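You operate a simulated robot arm through the tools that you are given. There is no shell and no other tool. Be economical: measure what you need, move in short steps, check, and stop when the job is done.

You are at the controls of a simulated robot arm. One attempt, no reset.

TASK
Clear the old result, put the grey stick away and press EXIT.
Fine: wake the screen with the mouse first; the stick goes in the free slot of its rack.

It is judged by the outcome, as a careful person would: the job done as asked, and still so three seconds after it is handed in. It fails if anything else is knocked over, pushed out of place, dropped, spilled or broken.

THE ROBOT
A 6-joint arm with a two-finger parallel gripper, fixed in place. Base frame: the origin is at the foot of the arm, x ahead of it, y to its left, z up; the work surface is at about z = 760. Readings come in mm, degrees, newtons and seconds.
With the tool pointing down near the work surface it reaches from about 300 to 740 mm from the base axis. Its first joint turns from -66.0 to 66.0 degrees. Payload 2.45 kg.
Tool frame: the origin (TCP) lies between the finger pads and is the grasp point; the fingertips stand 24 mm ahead of it; z points along the fingers, y is the line along which they close. Largest opening 68 mm; finger width 17, thickness 10; the body of the gripper, 40 by 70 mm, starts 41 mm behind the TCP.
Orientation is told as [roll, pitch, yaw] about the base's x, y, z axes, in that order, counted from this pose: with the fingers straight down and closing along the base's y, the tool's x points along the base's -x, its y along +y and its z along -z.

THE INTERFACE
- The arm moves only by the tool move_arm. Its argument "steps" is one flat list of numbers, 7 for each row, row after row: the shift along the tool's x, y, z in units of 400 mm (1.0 is 400 mm), then the turn, a rotation vector about the tool's x, y, z in units of 45 degrees (1.0 is 45 degrees), then the finger opening in mm, from 0 to 68. In form: [dx, dy, dz, rx, ry, rz, hand, dx, dy, dz, rx, ry, rz, hand, ...]. A call has 1 to 10 rows; each row is the pose to reach, as a shift and turn from the pose commanded when the call began, along the tool's axes at that moment. A call with a number of a shift or a turn outside -1 to 1 is refused whole. Each row takes 0.2 s and may step no farther than 50 mm and 8.6 degrees from the row before; otherwise, or with a gripper value out of range, the whole call is refused. A pose out of reach is approached as far as the arm can. The call stops where the force on the tool passes 40 N (or 10 N more than at its start, if that is more) or the arm is blocked; 0.2 s more then pass. Each finger travels about 108 mm/s and halts on what it meets, pressing with about 27 N; the grip force reading is that of the motor and also rises with nothing between the fingers. The clock runs only during rows and for 0.2 s after the last one: add rows that repeat a pose to give the fingers time. The reply holds the time, the measured pose of the TCP, the force on the tool along the base axes, the opening and the grip force, in the units named above and with some noise, and new pictures: "show" is both (left out), scene, wrist or none.
- Cameras (640 x 400 px; columns grow to the right, rows downward): "scene" is fixed at [149.2, 410.1, 1465.3]; the picture's right is [-0.78, -0.63, 0.00], its down [-0.40, 0.50, -0.77] and it looks along [0.48, -0.60, -0.64] (base axes); focal length 315 px, centre (320, 200). "wrist" rides on the gripper at [84, 11, -75] in the tool frame; the picture's right is [-0.13, 0.99, 0.00], its down [-0.60, -0.08, -0.79] and it looks along [-0.79, -0.10, 0.61] (tool axes); focal length 251 px, centre (320, 200). There is no depth. A picture from a camera that has moved, and an enlarged one, comes with that camera's place and axes in the base frame and with its lens. The place of the scene camera against the robot may be out by one fixed shift of up to 18 mm in any direction.
- close_up(camera, box): a new picture of the part [left, top, right, bottom] of that camera's present view, enlarged. No time passes.
- sign_off(): hands the job in; it is judged then, once.

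Work in short steps. Places have to be worked out from the pictures, the camera data and where the tool is seen: move nearer, look again, correct. Check each grasp and each placing, and mend what went wrong. You have 120 turns and 170 pictures in all, those below and enlarged ones among them. Open the gripper and draw the arm clear of the work before you hand the job in, unless the task says otherwise; then end with one line.

The tools are called as name(argument=value, ...) on one line, values as JSON. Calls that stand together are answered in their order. move_arm: Moves the arm, as the interface text tells. Its arguments: {"type":"object","properties":{"steps":{"type":"array","items":{"type":"number"}},"show":{"type":"string","enum":["both","scene","wrist","none"]}},"required":["steps"]} The other tools are called the same way: close_up (camera, box) takes an enlarged picture of a part of a camera's view; sign_off () hands the job in.

At the start:

```text
time_s: 0.0
tool_pos: [434.5, -40.1, 1117.3]
ee_rot: [0.0, 0.0, 0.0]
force: [-0.3, -0.3, 0.7]
width: 67.9
finger_force: 0.0
```

scene: 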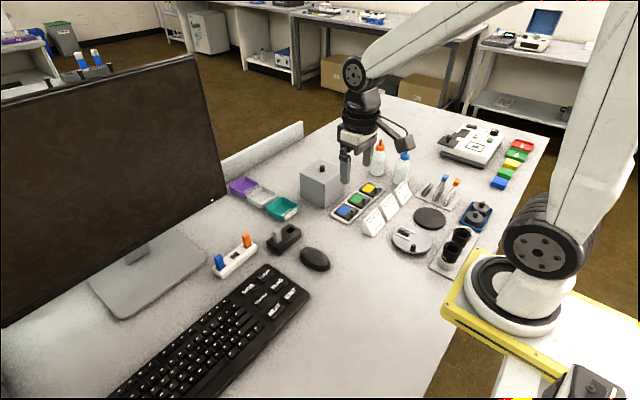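
wrist: 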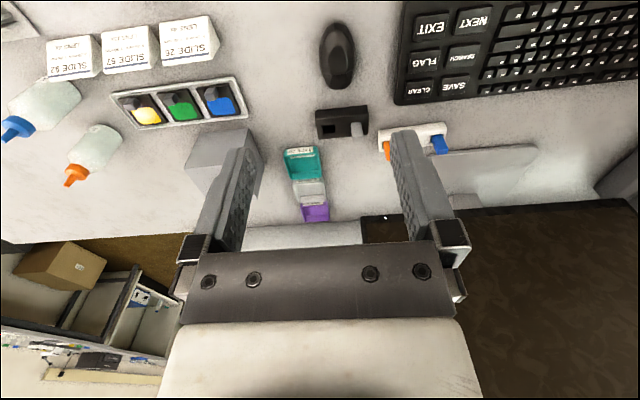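

I'll look closely at the keyboard, mouse, sticks and the screen before I move anything.

close_up(camera="scene", box=[190, 200, 350, 300])

close_up(camera="wrist", box=[300, 0, 540, 150])

close_up(camera="wrist", box=[300, 90, 460, 190])

```text
4.00 times, centred on (270, 250) of scene
camera zoom: at [149.2, 410.1, 1465.3], right [-0.78, -0.63, 0.0], down [-0.4, 0.5, -0.77], along [0.48, -0.6, -0.64], focal length 1260 px, centre (520, 0)
```

zoom: 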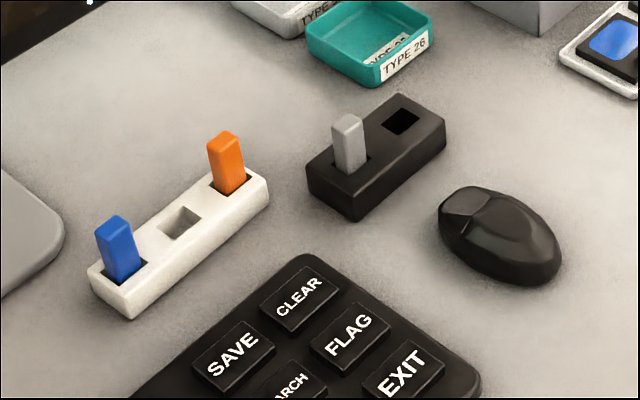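

```text
2.67 times, centred on (420, 75) of wrist
camera zoom: at [350.5, -29.2, 1192.4], right [0.13, 0.99, 0.0], down [0.6, -0.08, 0.79], along [0.79, -0.1, -0.61], focal length 670 px, centre (53, 533)
```

zoom: 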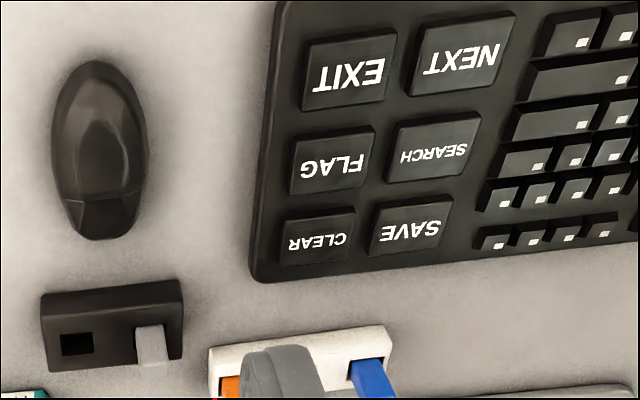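

```text
4.00 times, centred on (380, 140) of wrist
camera zoom: at [350.5, -29.2, 1192.4], right [0.13, 0.99, 0.0], down [0.6, -0.08, 0.79], along [0.79, -0.1, -0.61], focal length 1006 px, centre (80, 440)
```

zoom: 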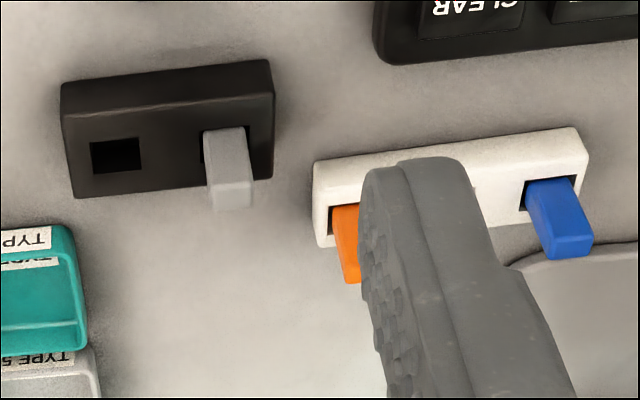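

The grey stick is in the black two-port block, at about (655, 2). Its rack is the white one with the orange and blue sticks, at about (696, 116), and its free slot is the middle one. I put the mouse near (527, -24), CLEAR near (598, 111) and EXIT near (506, 108). I'll close the fingers and come down above the mouse for a better look.

move_arm(steps=[-0.04, 0.01, 0.1, 0, 0, 0, 40, -0.08, 0.02, 0.2, 0, 0, 0, 20, -0.12, 0.03, 0.3, 0, 0, 0, 0, -0.16, 0.04, 0.4, 0, 0, 0, 0, -0.2, 0.04, 0.5, 0, 0, 0, 0, -0.2, 0.04, 0.5, 0, 0, 0, 0])

```text
time_s: 1.4
tool_pos: [513.0, -23.0, 915.6]
ee_rot: [0.0, 0.1, 0.0]
force: [-0.2, 0.0, -0.4]
width: 0.0
finger_force: 23.0
camera wrist: at [429.5, -11.0, 989.6], right [0.13, 0.99, 0.0], down [0.6, -0.08, 0.79], along [0.79, -0.1, -0.61], focal length 251 px, centre (320, 200)
```

scene: 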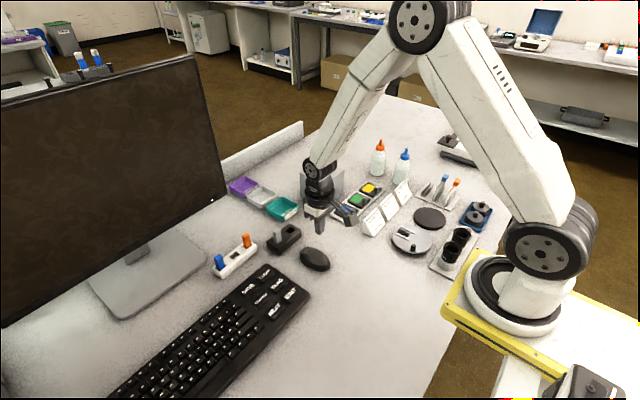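
wrist: 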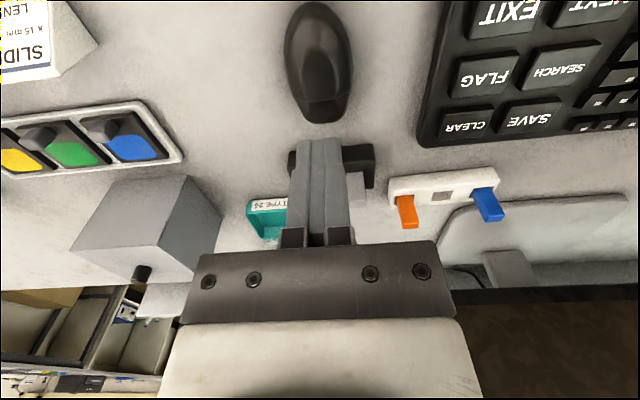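

The mouse's centre is near (530, -24), and its top should be around z 790. I'll come down to just above it.

move_arm(steps=[-0.0425, 0, 0.1, 0, 0, 0, 0, -0.0425, 0, 0.2, 0, 0, 0, 0, -0.0425, 0, 0.2, 0, 0, 0, 0])

close_up(camera="scene", box=[240, 180, 400, 280])

```text
time_s: 2.2
tool_pos: [531.4, -20.5, 835.4]
ee_rot: [-0.1, 0.0, 0.0]
force: [-0.4, 0.6, 0.0]
width: 0.0
finger_force: 23.9
camera wrist: at [447.9, -9.8, 910.4], right [0.13, 0.99, 0.0], down [0.6, -0.08, 0.79], along [0.79, -0.1, -0.61], focal length 251 px, centre (320, 200)
```

scene: 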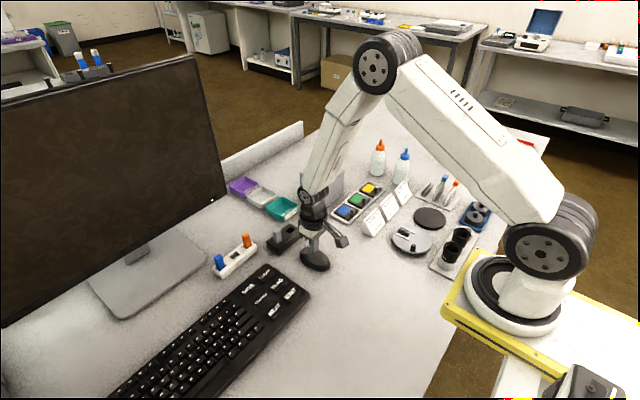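
wrist: 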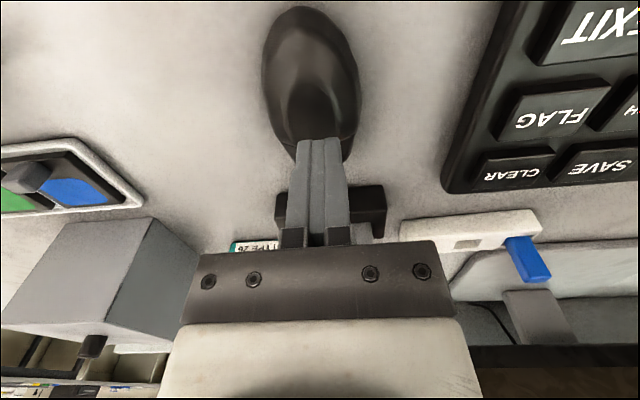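

```text
4.00 times, centred on (320, 230) of scene
camera zoom: at [149.2, 410.1, 1465.3], right [-0.78, -0.63, 0.0], down [-0.4, 0.5, -0.77], along [0.48, -0.6, -0.64], focal length 1260 px, centre (320, 80)
```

zoom: 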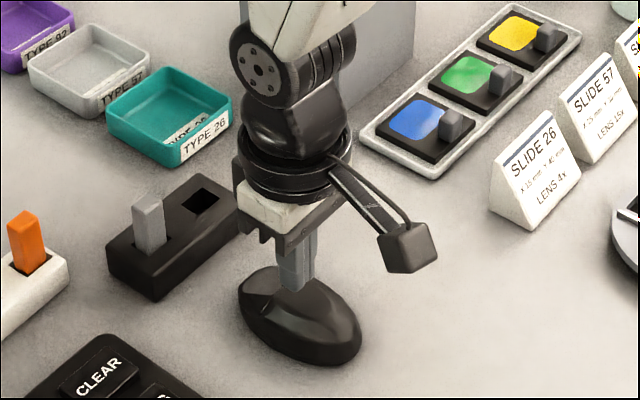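

The tip is over the mouse's middle and about 15–20 mm above it. I'll come down in small steps until it touches.

move_arm(steps=[0.005, -0.005, 0.015, 0, 0, 0, 0, 0.005, -0.005, 0.025, 0, 0, 0, 0, 0.005, -0.005, 0.03, 0, 0, 0, 0, 0.005, -0.005, 0.035, 0, 0, 0, 0], show="scene")

```text
time_s: 3.2
tool_pos: [529.8, -25.1, 824.3]
ee_rot: [0.1, 0.0, -0.1]
force: [-0.1, -0.9, 0.3]
width: 0.0
finger_force: 23.9
```

scene: 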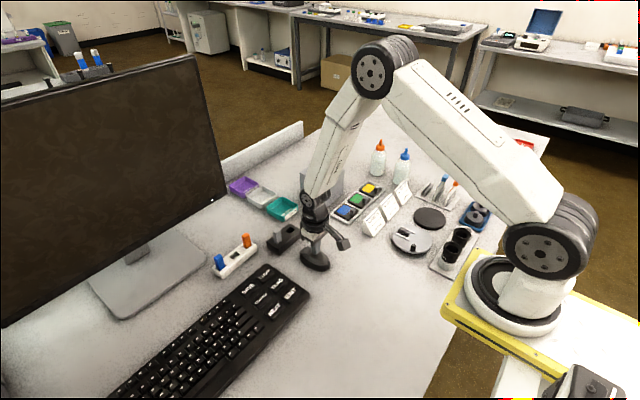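

Nothing touched yet with the tip at about z 800, so I'll keep going in 2.5 mm steps.

move_arm(steps=[0, 0, 0.006, 0, 0, 0, 0, 0, 0, 0.012, 0, 0, 0, 0, 0, 0, 0.018, 0, 0, 0, 0, 0, 0, 0.024, 0, 0, 0, 0], show="scene")

```text
time_s: 4.2
tool_pos: [529.2, -27.0, 817.3]
ee_rot: [0.0, -0.2, -0.1]
force: [-1.2, 0.8, 8.3]
width: 0.0
finger_force: 23.1
stopped in row 4: the force on the tool passed its limit (the readings are from after the stop); the commanded pose is now the measured one
```

scene: 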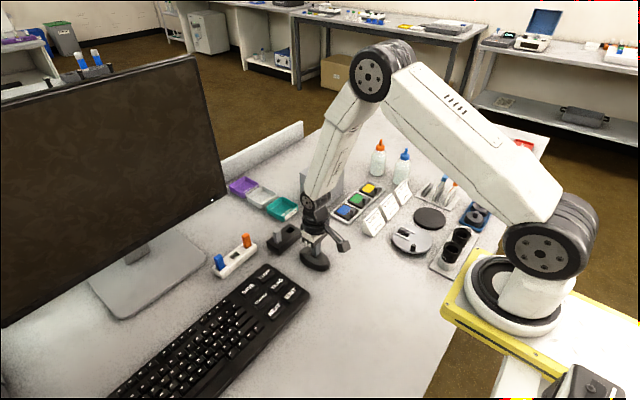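

The tip rests on the mouse with about 8 N, and the screen is still dark. I'll slide the mouse gently sideways, away from the keyboard.

move_arm(steps=[0, -0.01, 0.001, 0, 0, 0, 0, 0, -0.02, 0.001, 0, 0, 0, 0, 0, -0.03, 0.001, 0, 0, 0, 0, 0, -0.04, 0.001, 0, 0, 0, 0])

```text
time_s: 5.2
tool_pos: [531.6, -41.7, 816.8]
ee_rot: [-0.1, -0.4, 0.0]
force: [3.1, 12.2, 35.4]
width: 0.0
finger_force: 23.3
camera wrist: at [447.4, -31.0, 890.9], right [0.13, 0.99, 0.0], down [0.6, -0.08, 0.8], along [0.79, -0.1, -0.6], focal length 251 px, centre (320, 200)
```

scene: 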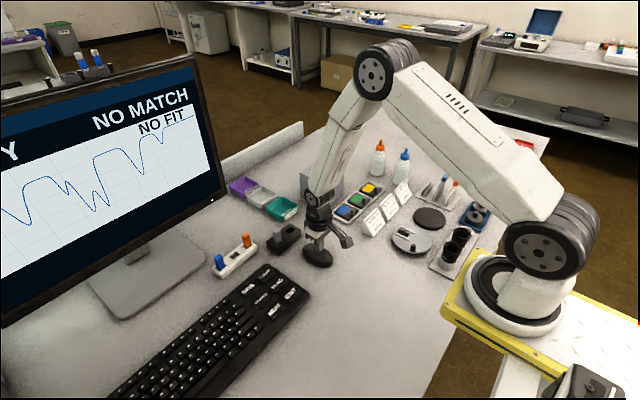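
wrist: 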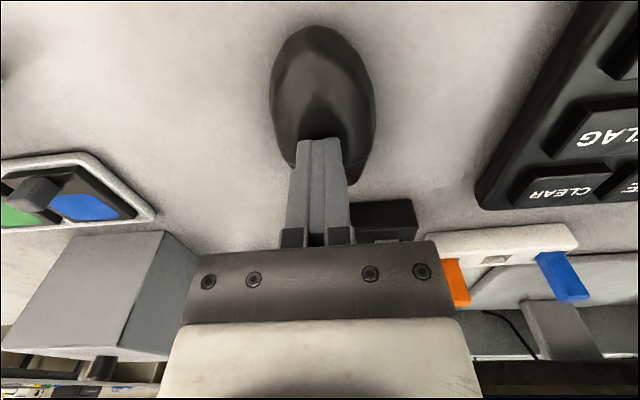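

The screen is awake and shows NO MATCH / NO FIT. I'll lift off the mouse and go above CLEAR, near (599, 110).

move_arm(steps=[0, 0, -0.06, 0, 0, 0, 0, 0, 0, -0.15, 0, 0, 0, 0, -0.04, 0.1, -0.15, 0, 0, 0, 0, -0.08, 0.2, -0.15, 0, 0, 0, 0, -0.13, 0.3, -0.15, 0, 0, 0, 0, -0.167, 0.38, -0.14, 0, 0, 0, 0, -0.167, 0.38, -0.07, 0, 0, 0, 0, -0.167, 0.38, -0.07, 0, 0, 0, 0])

close_up(camera="scene", box=[200, 210, 360, 310])

```text
time_s: 7.0
tool_pos: [596.0, 113.5, 842.0]
ee_rot: [0.0, 0.0, 0.0]
force: [0.0, -0.6, 0.1]
width: 0.1
finger_force: 23.8
camera wrist: at [511.7, 124.3, 916.6], right [0.13, 0.99, 0.0], down [0.6, -0.08, 0.79], along [0.79, -0.1, -0.61], focal length 251 px, centre (320, 200)
```

scene: 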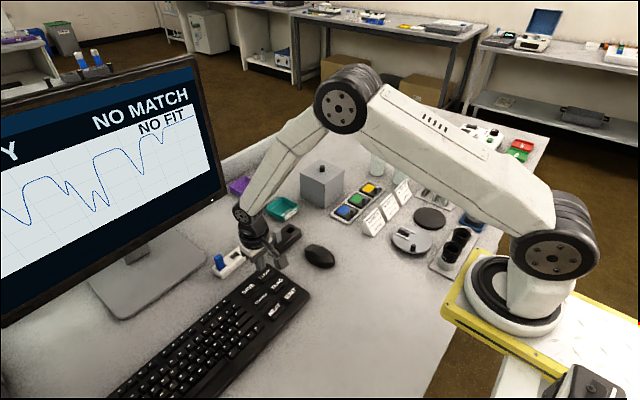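
wrist: 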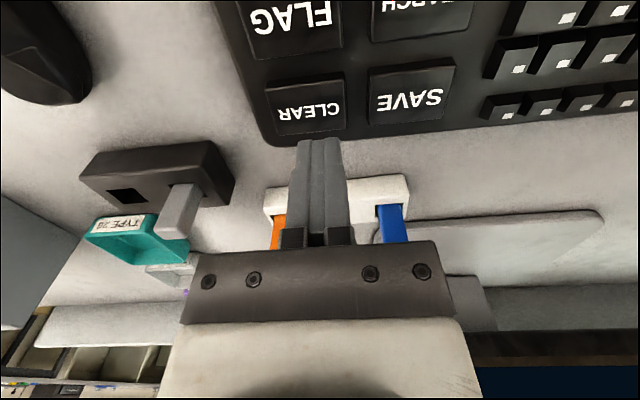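

```text
4.00 times, centred on (280, 260) of scene
camera zoom: at [149.2, 410.1, 1465.3], right [-0.78, -0.63, 0.0], down [-0.4, 0.5, -0.77], along [0.48, -0.6, -0.64], focal length 1260 px, centre (480, -40)
```

zoom: 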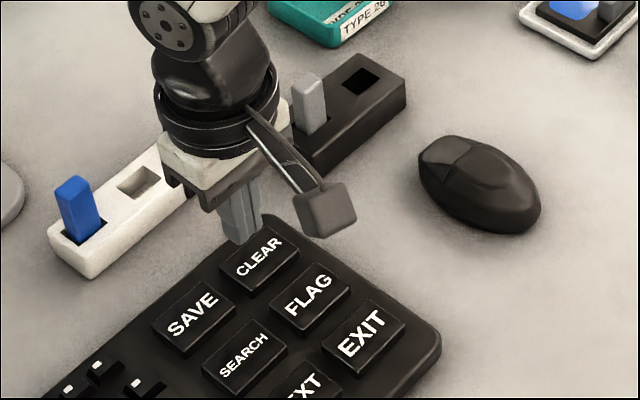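

CLEAR is now at about (596, 106), with its top near z 780. I'll shift 7 mm in -y and press down in small steps.

move_arm(steps=[0, -0.018, 0.04, 0, 0, 0, 0, 0, -0.018, 0.07, 0, 0, 0, 0, 0, -0.018, 0.08, 0, 0, 0, 0, 0, -0.018, 0.086, 0, 0, 0, 0, 0, -0.018, 0.092, 0, 0, 0, 0, 0, -0.018, 0.098, 0, 0, 0, 0, 0, -0.018, 0.104, 0, 0, 0, 0, 0, -0.018, 0.11, 0, 0, 0, 0])

```text
time_s: 8.8
tool_pos: [598.1, 104.3, 807.4]
ee_rot: [0.0, -0.4, 0.1]
force: [-0.6, 1.3, 15.6]
width: 0.0
finger_force: 23.6
stopped in row 8: the force on the tool passed its limit (the readings are from after the stop); the commanded pose is now the measured one
camera wrist: at [515.0, 115.0, 880.9], right [0.13, 0.99, 0.0], down [0.6, -0.08, 0.8], along [0.79, -0.1, -0.6], focal length 251 px, centre (320, 200)
```

scene: 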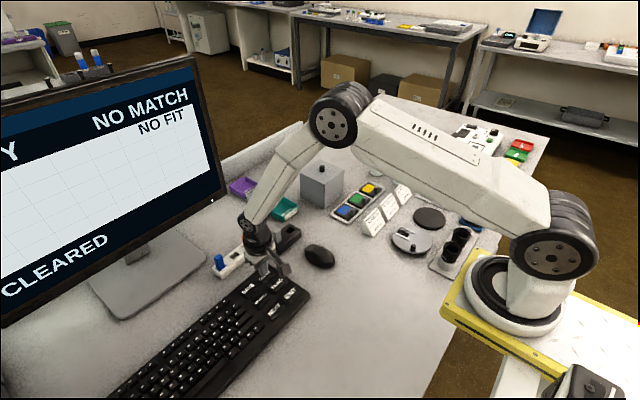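
wrist: 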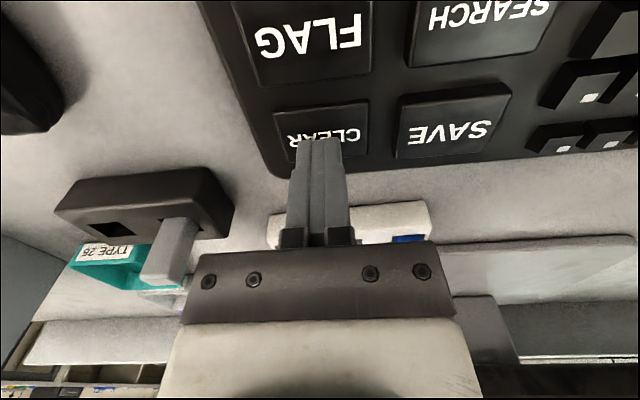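

The screen says CLEARED. I'll lift, open the fingers and back off to look at the stick and the rack together.

move_arm(steps=[0, 0, -0.1, 0, 0, 0, 0, 0.03, -0.03, -0.2, 0, 0, 0, 20, 0.07, -0.06, -0.28, 0, 0, 0, 40, 0.11, -0.1, -0.33, 0, 0, 0, 60, 0.145, -0.135, -0.357, 0, 0, 0, 66, 0.145, -0.135, -0.357, 0, 0, 0, 66], show="wrist")

close_up(camera="wrist", box=[190, 60, 430, 210])

close_up(camera="scene", box=[200, 210, 320, 285])

```text
time_s: 10.2
tool_pos: [538.3, 50.4, 946.7]
ee_rot: [0.0, 0.1, 0.0]
force: [-0.5, 0.2, -0.5]
width: 65.9
finger_force: 0.0
camera wrist: at [455.2, 61.2, 1020.8], right [0.13, 0.99, 0.0], down [0.6, -0.08, 0.79], along [0.79, -0.1, -0.61], focal length 251 px, centre (320, 200)
```

wrist: 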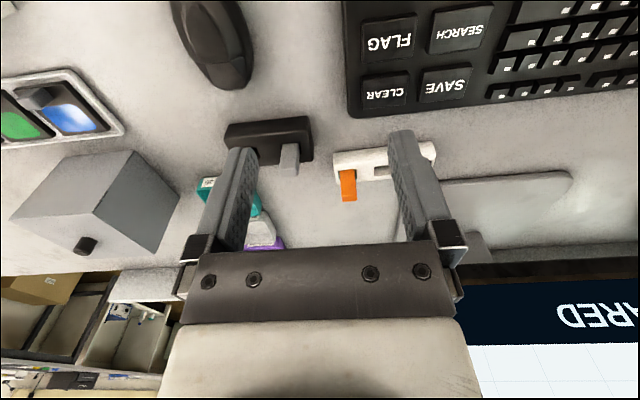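

```text
2.67 times, centred on (310, 135) of wrist
camera zoom: at [455.2, 61.2, 1020.8], right [0.13, 0.99, 0.0], down [0.6, -0.08, 0.79], along [0.79, -0.1, -0.61], focal length 670 px, centre (347, 373)
```

zoom: 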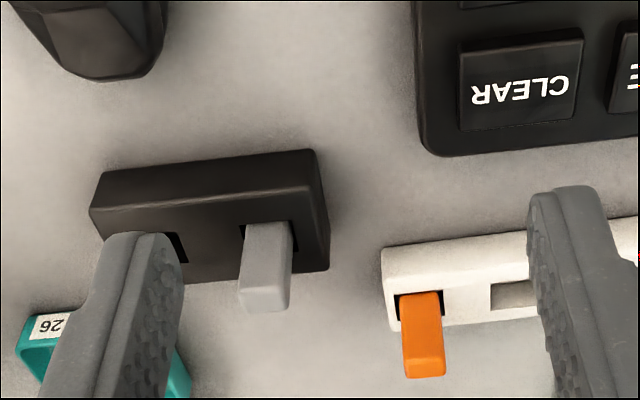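

```text
5.33 times, centred on (260, 248) of scene
camera zoom: at [149.2, 410.1, 1465.3], right [-0.78, -0.63, 0.0], down [-0.4, 0.5, -0.77], along [0.48, -0.6, -0.64], focal length 1680 px, centre (640, -53)
```

zoom: 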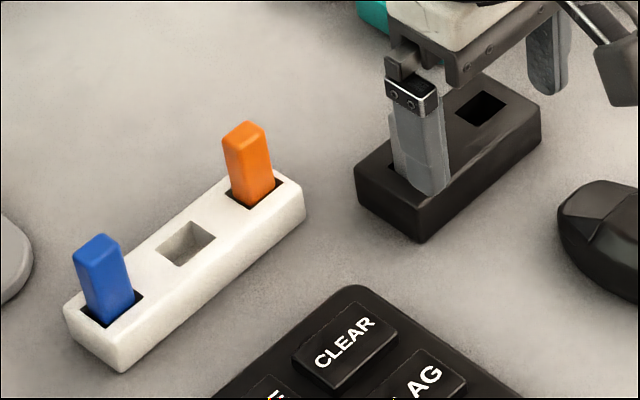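

CLEAR worked. I now put the stick at about (652, 1) with its top near z 826. It is about 20 mm wide in y, and the block's top is near z 789. I'll move to just short of it, above its top, and look again.

move_arm(steps=[-0.07, -0.04, 0.04, 0, 0, 0, 60, -0.15, -0.08, 0.08, 0, 0, 0, 54, -0.22, -0.12, 0.13, 0, 0, 0, 50, -0.22, -0.12, 0.15, 0, 0, 0, 50, -0.22, -0.12, 0.15, 0, 0, 0, 50], show="wrist")

close_up(camera="wrist", box=[220, 80, 460, 230])

close_up(camera="scene", box=[220, 180, 340, 255])

```text
time_s: 11.4
tool_pos: [627.1, 0.8, 887.6]
ee_rot: [0.0, 0.0, 0.0]
force: [-0.3, -0.5, -0.4]
width: 50.0
finger_force: 0.1
camera wrist: at [543.8, 11.5, 962.7], right [0.13, 0.99, 0.0], down [0.6, -0.08, 0.79], along [0.79, -0.1, -0.61], focal length 251 px, centre (320, 200)
```

wrist: 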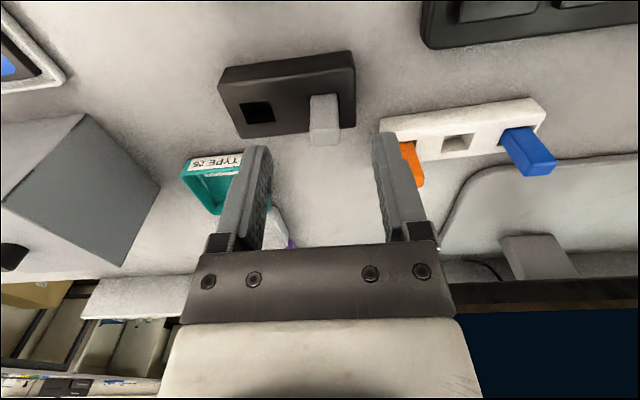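

```text
2.67 times, centred on (340, 155) of wrist
camera zoom: at [543.8, 11.5, 962.7], right [0.13, 0.99, 0.0], down [0.6, -0.08, 0.79], along [0.79, -0.1, -0.61], focal length 670 px, centre (267, 320)
```

zoom: 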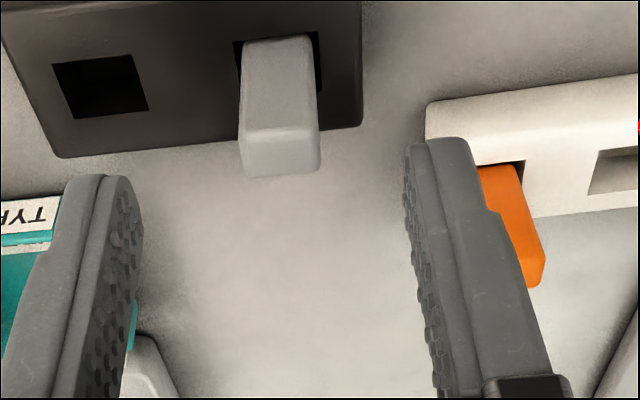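

```text
5.33 times, centred on (280, 218) of scene
camera zoom: at [149.2, 410.1, 1465.3], right [-0.78, -0.63, 0.0], down [-0.4, 0.5, -0.77], along [0.48, -0.6, -0.64], focal length 1680 px, centre (533, 107)
```

zoom: 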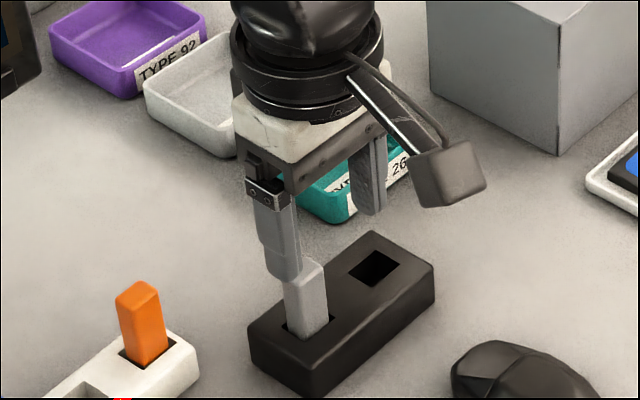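

The stick is at (653, 1), aligned with yaw 0, and its top is about 20 × 14 mm. I'll move straight over it and come down with the tips stopping a little above the block.

move_arm(steps=[-0.065, 0, 0.01, 0, 0, 0, 50, -0.065, 0, 0.07, 0, 0, 0, 50, -0.065, 0, 0.12, 0, 0, 0, 50, -0.065, 0, 0.165, 0, 0, 0, 50, -0.065, 0, 0.165, 0, 0, 0, 50])

close_up(camera="scene", box=[220, 180, 340, 255])

close_up(camera="wrist", box=[220, 80, 460, 230])

```text
time_s: 12.6
tool_pos: [654.5, 2.6, 820.3]
ee_rot: [0.0, 0.0, 0.0]
force: [-1.0, -1.2, 0.0]
width: 50.0
finger_force: 0.0
camera wrist: at [570.3, 14.6, 894.5], right [0.13, 0.99, 0.0], down [0.6, -0.08, 0.79], along [0.79, -0.1, -0.61], focal length 251 px, centre (320, 200)
```

scene: 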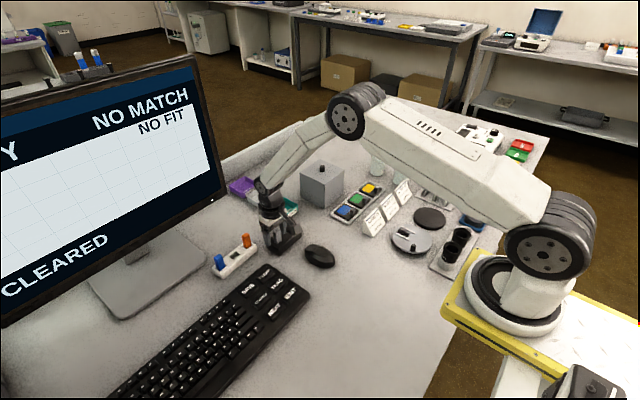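
wrist: 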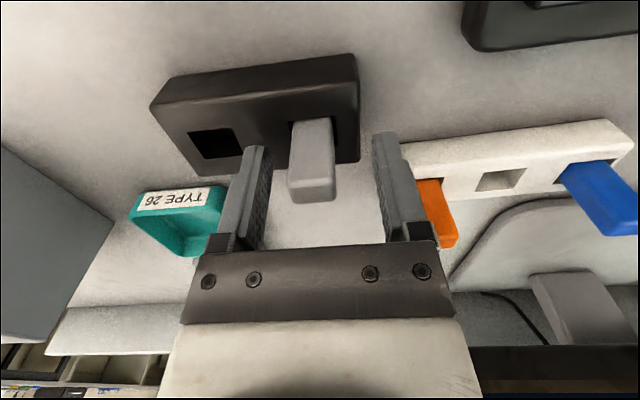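

```text
5.33 times, centred on (280, 218) of scene
camera zoom: at [149.2, 410.1, 1465.3], right [-0.78, -0.63, 0.0], down [-0.4, 0.5, -0.77], along [0.48, -0.6, -0.64], focal length 1680 px, centre (533, 107)
```

zoom: 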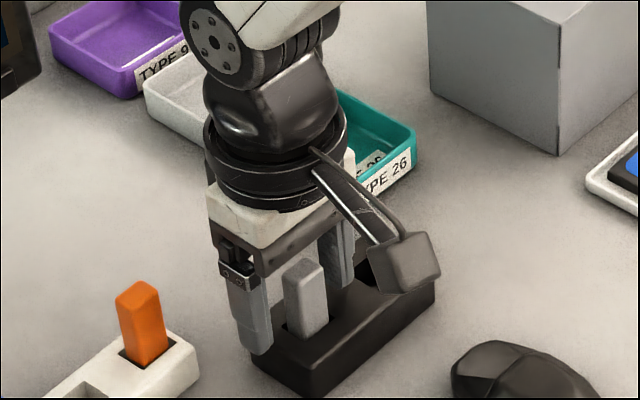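

```text
2.67 times, centred on (340, 155) of wrist
camera zoom: at [570.3, 14.6, 894.5], right [0.13, 0.99, 0.0], down [0.6, -0.08, 0.79], along [0.79, -0.1, -0.61], focal length 670 px, centre (267, 320)
```

zoom: 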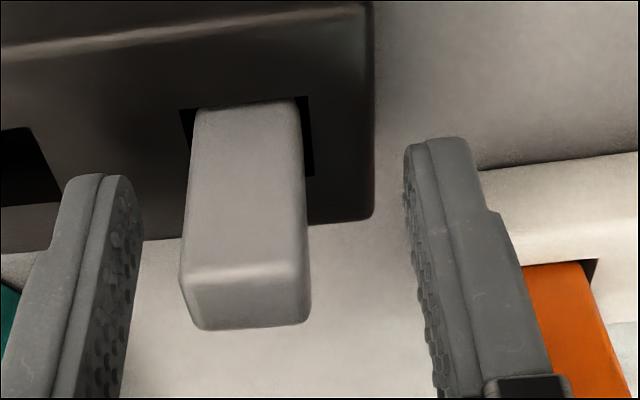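

The fingers straddle the stick, which sits slightly to -y and about 3 mm nearer the base. I'll shift by that much and close on it.

move_arm(steps=[0.008, -0.006, 0, 0, 0, 0, 50, 0.008, -0.006, 0, 0, 0, 0, 36, 0.008, -0.006, 0, 0, 0, 0, 26, 0.008, -0.006, 0, 0, 0, 0, 12, 0.008, -0.006, 0, 0, 0, 0, 12, 0.008, -0.006, 0, 0, 0, 0, 12])

close_up(camera="wrist", box=[220, 80, 460, 230])

```text
time_s: 14.0
tool_pos: [650.2, 0.6, 818.8]
ee_rot: [0.0, 0.0, 0.0]
force: [0.2, -0.1, 0.3]
width: 18.7
finger_force: 27.3
camera wrist: at [566.4, 11.4, 894.5], right [0.13, 0.99, 0.0], down [0.6, -0.08, 0.79], along [0.79, -0.1, -0.61], focal length 251 px, centre (320, 200)
```

scene: 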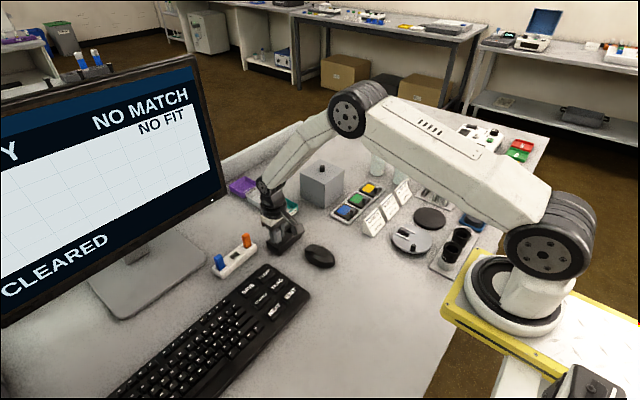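
wrist: 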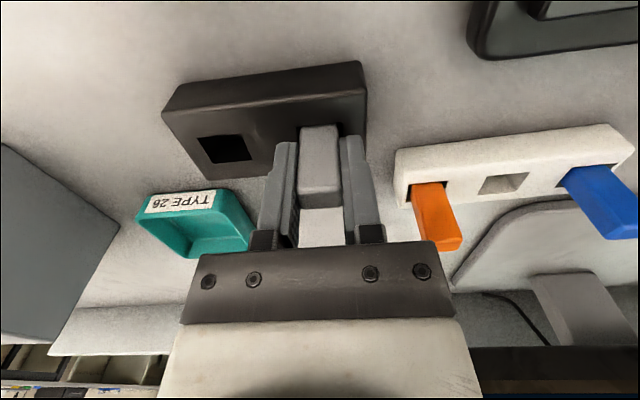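

```text
2.67 times, centred on (340, 155) of wrist
camera zoom: at [566.4, 11.4, 894.5], right [0.13, 0.99, 0.0], down [0.6, -0.08, 0.79], along [0.79, -0.1, -0.61], focal length 670 px, centre (267, 320)
```

zoom: 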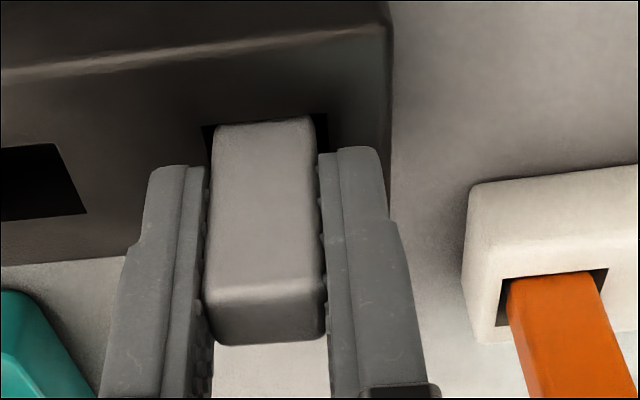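

Gripped, at 18.7 mm. I'll lift the stick straight up out of the block.

move_arm(steps=[0, 0, -0.03, 0, 0, 0, 12, 0, 0, -0.08, 0, 0, 0, 12, 0, 0, -0.15, 0, 0, 0, 12, 0, 0, -0.2, 0, 0, 0, 12, 0, 0, -0.2, 0, 0, 0, 12])

close_up(camera="scene", box=[200, 190, 320, 265])

close_up(camera="wrist", box=[360, 70, 560, 195])

```text
time_s: 15.2
tool_pos: [649.1, -1.4, 898.7]
ee_rot: [0.0, 0.1, 0.1]
force: [-0.7, 0.2, -0.6]
width: 18.9
finger_force: 26.9
camera wrist: at [565.1, 9.9, 973.0], right [0.13, 0.99, 0.0], down [0.6, -0.08, 0.79], along [0.79, -0.1, -0.61], focal length 251 px, centre (320, 200)
```

scene: 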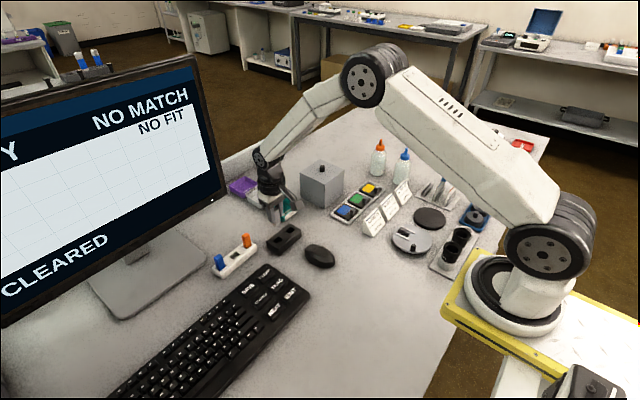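
wrist: 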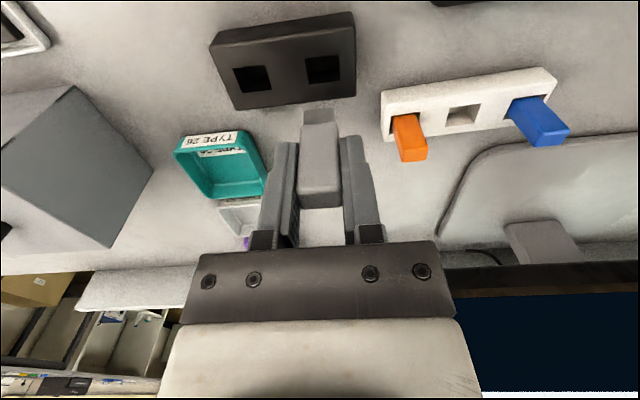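

```text
5.33 times, centred on (260, 228) of scene
camera zoom: at [149.2, 410.1, 1465.3], right [-0.78, -0.63, 0.0], down [-0.4, 0.5, -0.77], along [0.48, -0.6, -0.64], focal length 1680 px, centre (640, 53)
```

zoom: 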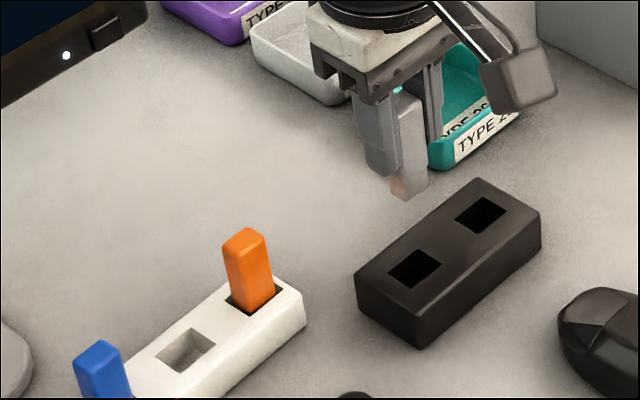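

```text
3.20 times, centred on (460, 132) of wrist
camera zoom: at [565.1, 9.9, 973.0], right [0.13, 0.99, 0.0], down [0.6, -0.08, 0.79], along [0.79, -0.1, -0.61], focal length 805 px, centre (-128, 416)
```

zoom: 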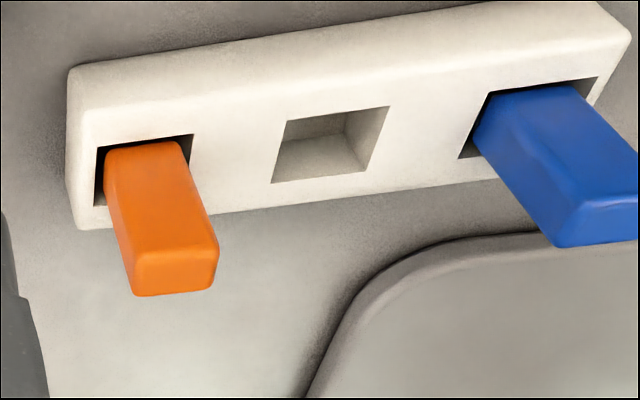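

The stick is clear. The free slot's centre works out at (709, 116), with the rack's top near z 782 and the rack turned about +1.5°. The same estimate applied to the black slot agrees with where I gripped. I'll carry the stick across at this height.

move_arm(steps=[-0.03, 0.06, 0, 0, 0, 0, 12, -0.06, 0.12, 0, 0, 0, 0, 12, -0.09, 0.18, 0, 0, 0, -0.01, 12, -0.12, 0.24, 0, 0, 0, -0.02, 12, -0.15, 0.294, 0, 0, 0, -0.033, 12, -0.15, 0.294, 0, 0, 0, -0.033, 12, -0.15, 0.294, 0, 0, 0, -0.033, 12])

close_up(camera="scene", box=[180, 200, 300, 275])

close_up(camera="wrist", box=[220, 60, 420, 185])

```text
time_s: 16.8
tool_pos: [708.1, 117.8, 898.8]
ee_rot: [-0.1, 0.0, 1.5]
force: [0.4, -0.1, 0.2]
width: 18.9
finger_force: 26.9
camera wrist: at [623.8, 126.8, 973.8], right [0.1, 0.99, 0.0], down [0.61, -0.06, 0.79], along [0.79, -0.08, -0.61], focal length 251 px, centre (320, 200)
```

scene: 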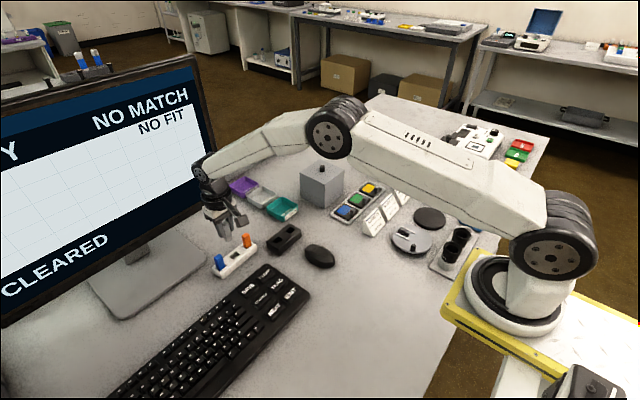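
wrist: 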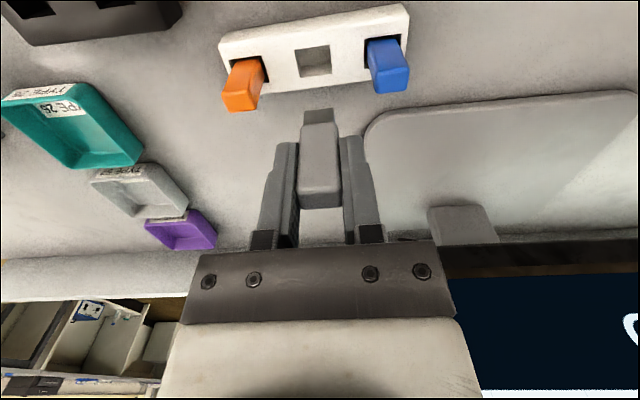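

```text
5.33 times, centred on (240, 238) of scene
camera zoom: at [149.2, 410.1, 1465.3], right [-0.78, -0.63, 0.0], down [-0.4, 0.5, -0.77], along [0.48, -0.6, -0.64], focal length 1680 px, centre (747, 0)
```

zoom: 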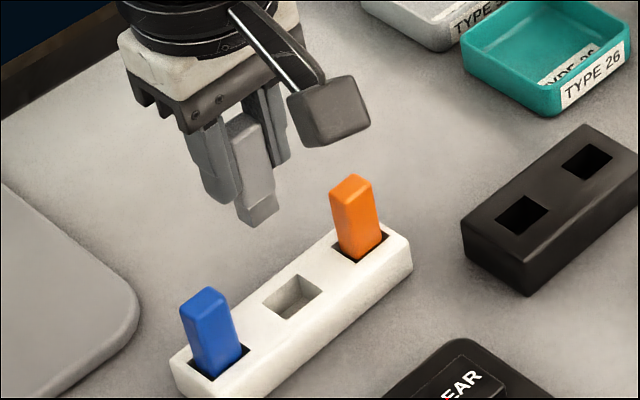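

```text
3.20 times, centred on (320, 122) of wrist
camera zoom: at [623.8, 126.8, 973.8], right [0.1, 0.99, 0.0], down [0.61, -0.06, 0.79], along [0.79, -0.08, -0.61], focal length 805 px, centre (320, 448)
```

zoom: 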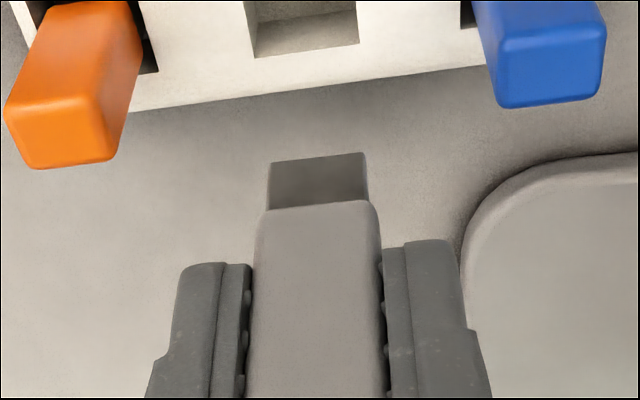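

The stick is almost above the slot. Against the slot it is about 3 mm too far in +y, so I'll shift and come down until the stick's lower end is just above the rack, then check.

move_arm(steps=[0.002, -0.008, 0, 0, 0, 0, 12, 0.002, -0.008, 0.06, 0, 0, 0, 12, 0.002, -0.008, 0.11, 0, 0, 0, 12, 0.002, -0.008, 0.135, 0, 0, 0, 12, 0.002, -0.008, 0.135, 0, 0, 0, 12])

close_up(camera="scene", box=[180, 200, 300, 275])

close_up(camera="wrist", box=[220, 30, 420, 155])

```text
time_s: 18.0
tool_pos: [707.9, 112.1, 844.0]
ee_rot: [0.0, 0.0, 1.5]
force: [0.1, 0.4, 0.5]
width: 18.7
finger_force: 26.9
camera wrist: at [623.8, 121.5, 918.7], right [0.1, 0.99, 0.0], down [0.61, -0.06, 0.79], along [0.79, -0.08, -0.61], focal length 251 px, centre (320, 200)
```

scene: 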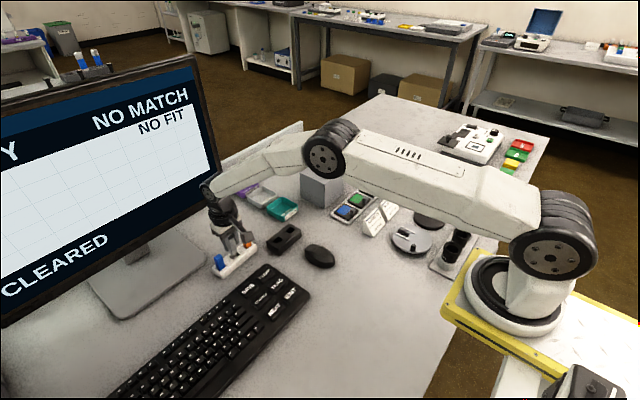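
wrist: 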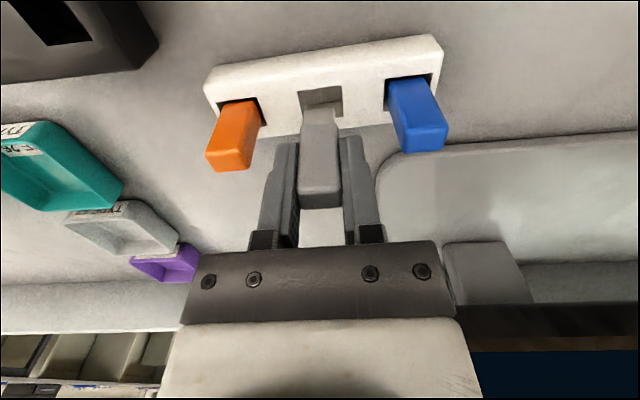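

```text
5.33 times, centred on (240, 238) of scene
camera zoom: at [149.2, 410.1, 1465.3], right [-0.78, -0.63, 0.0], down [-0.4, 0.5, -0.77], along [0.48, -0.6, -0.64], focal length 1680 px, centre (747, 0)
```

zoom: 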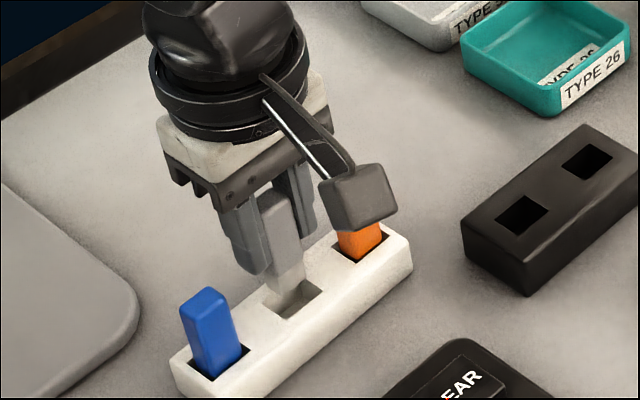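

```text
3.20 times, centred on (320, 92) of wrist
camera zoom: at [623.8, 121.5, 918.7], right [0.1, 0.99, 0.0], down [0.61, -0.06, 0.79], along [0.79, -0.08, -0.61], focal length 805 px, centre (320, 544)
```

zoom: 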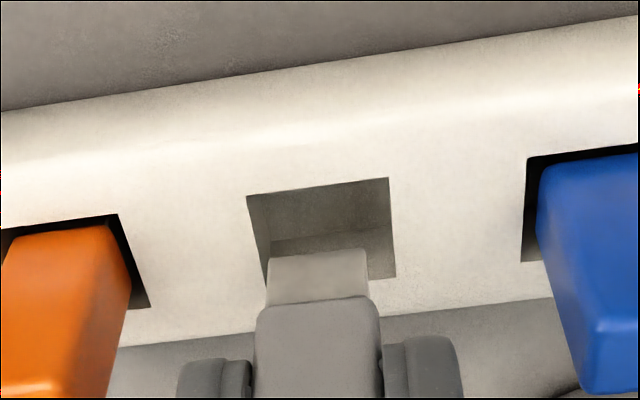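

Comparing them in this view, the slot's centre is (707.5, 113.6) and the plug's end is at about (707.5, 113.4), so they line up. I'll insert slowly.

move_arm(steps=[0, 0, 0.015, 0, 0, 0, 12, 0, 0, 0.03, 0, 0, 0, 12, 0, 0, 0.04, 0, 0, 0, 12, 0, 0, 0.05, 0, 0, 0, 12, 0, 0, 0.055, 0, 0, 0, 12, 0, 0, 0.055, 0, 0, 0, 12])

close_up(camera="scene", box=[180, 200, 300, 275])

close_up(camera="wrist", box=[220, 50, 420, 175])

```text
time_s: 19.4
tool_pos: [707.3, 113.8, 824.3]
ee_rot: [0.0, 0.0, 1.4]
force: [0.9, -0.1, -0.3]
width: 18.2
finger_force: 26.6
camera wrist: at [624.4, 122.7, 898.3], right [0.1, 0.99, 0.0], down [0.61, -0.06, 0.79], along [0.79, -0.08, -0.61], focal length 251 px, centre (320, 200)
```

scene: 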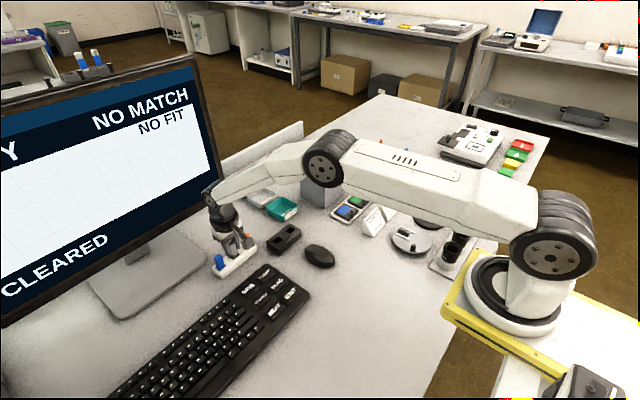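
wrist: 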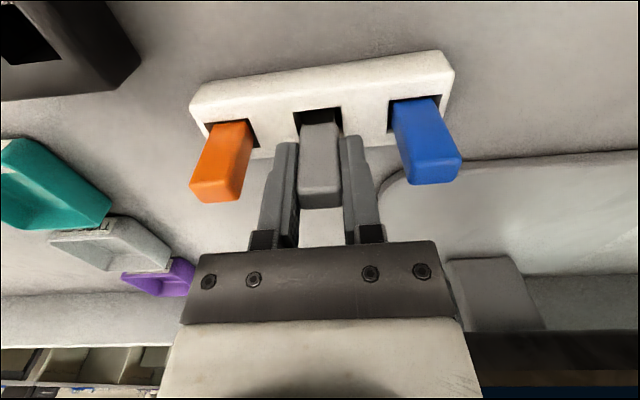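

```text
5.33 times, centred on (240, 238) of scene
camera zoom: at [149.2, 410.1, 1465.3], right [-0.78, -0.63, 0.0], down [-0.4, 0.5, -0.77], along [0.48, -0.6, -0.64], focal length 1680 px, centre (747, 0)
```

zoom: 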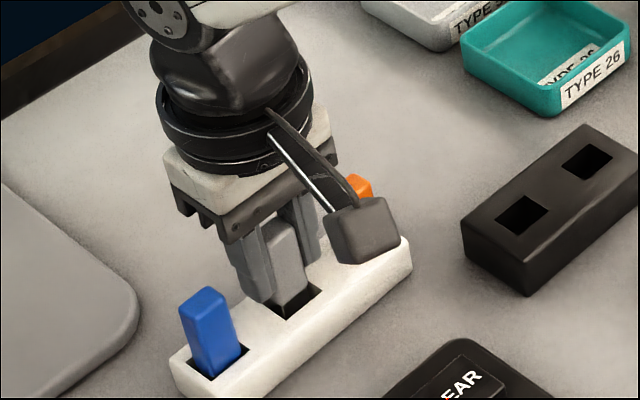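

```text
3.20 times, centred on (320, 112) of wrist
camera zoom: at [624.4, 122.7, 898.3], right [0.1, 0.99, 0.0], down [0.61, -0.06, 0.79], along [0.79, -0.08, -0.61], focal length 805 px, centre (320, 480)
```

zoom: 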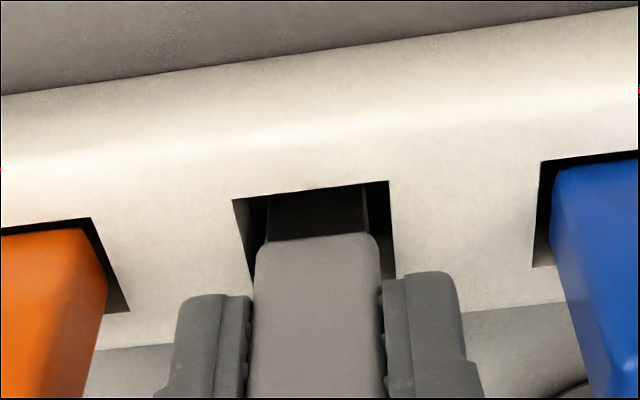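

The plug has gone into the slot cleanly with no force. I'll keep lowering in 2 mm steps and feel for the bottom.

move_arm(steps=[0, 0, 0.006, 0, 0, 0, 12, 0, 0, 0.012, 0, 0, 0, 12, 0, 0, 0.018, 0, 0, 0, 12, 0, 0, 0.024, 0, 0, 0, 12, 0, 0, 0.028, 0, 0, 0, 12, 0, 0, 0.028, 0, 0, 0, 12])

close_up(camera="scene", box=[180, 200, 300, 275])

close_up(camera="wrist", box=[220, 50, 420, 175])

```text
time_s: 20.7
tool_pos: [712.0, 114.2, 818.5]
ee_rot: [0.1, -0.4, 1.6]
force: [-2.3, 0.7, 5.9]
width: 18.8
finger_force: 26.8
stopped in row 6: the force on the tool passed its limit (the readings are from after the stop); the commanded pose is now the measured one
camera wrist: at [627.0, 122.9, 892.9], right [0.1, 0.99, 0.0], down [0.6, -0.06, 0.8], along [0.79, -0.08, -0.6], focal length 251 px, centre (320, 200)
```

scene: 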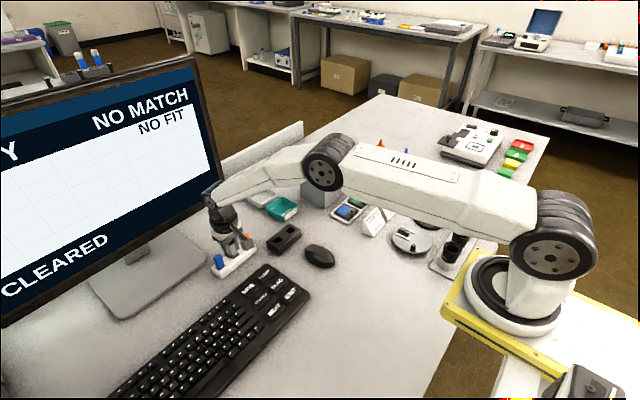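
wrist: 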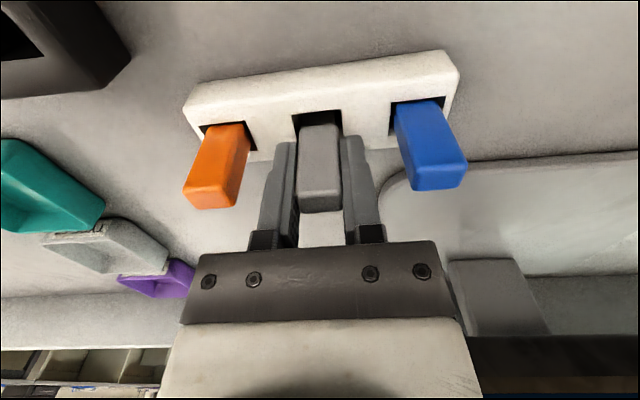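

```text
5.33 times, centred on (240, 238) of scene
camera zoom: at [149.0, 410.1, 1465.4], right [-0.78, -0.63, 0.0], down [-0.4, 0.5, -0.77], along [0.48, -0.6, -0.64], focal length 1680 px, centre (747, 0)
```

zoom: 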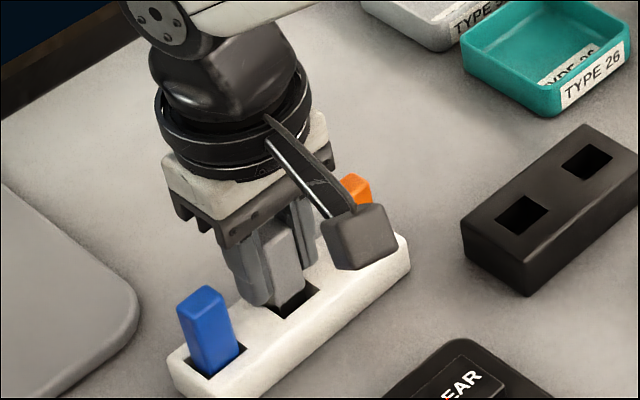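

```text
3.20 times, centred on (320, 112) of wrist
camera zoom: at [627.0, 122.9, 892.9], right [0.1, 0.99, 0.0], down [0.6, -0.06, 0.8], along [0.79, -0.08, -0.6], focal length 805 px, centre (320, 480)
```

zoom: 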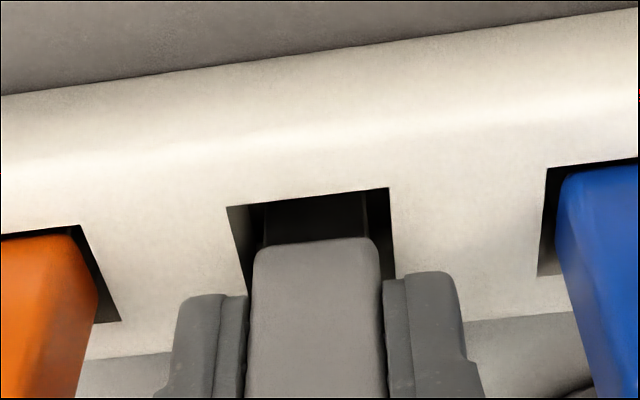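

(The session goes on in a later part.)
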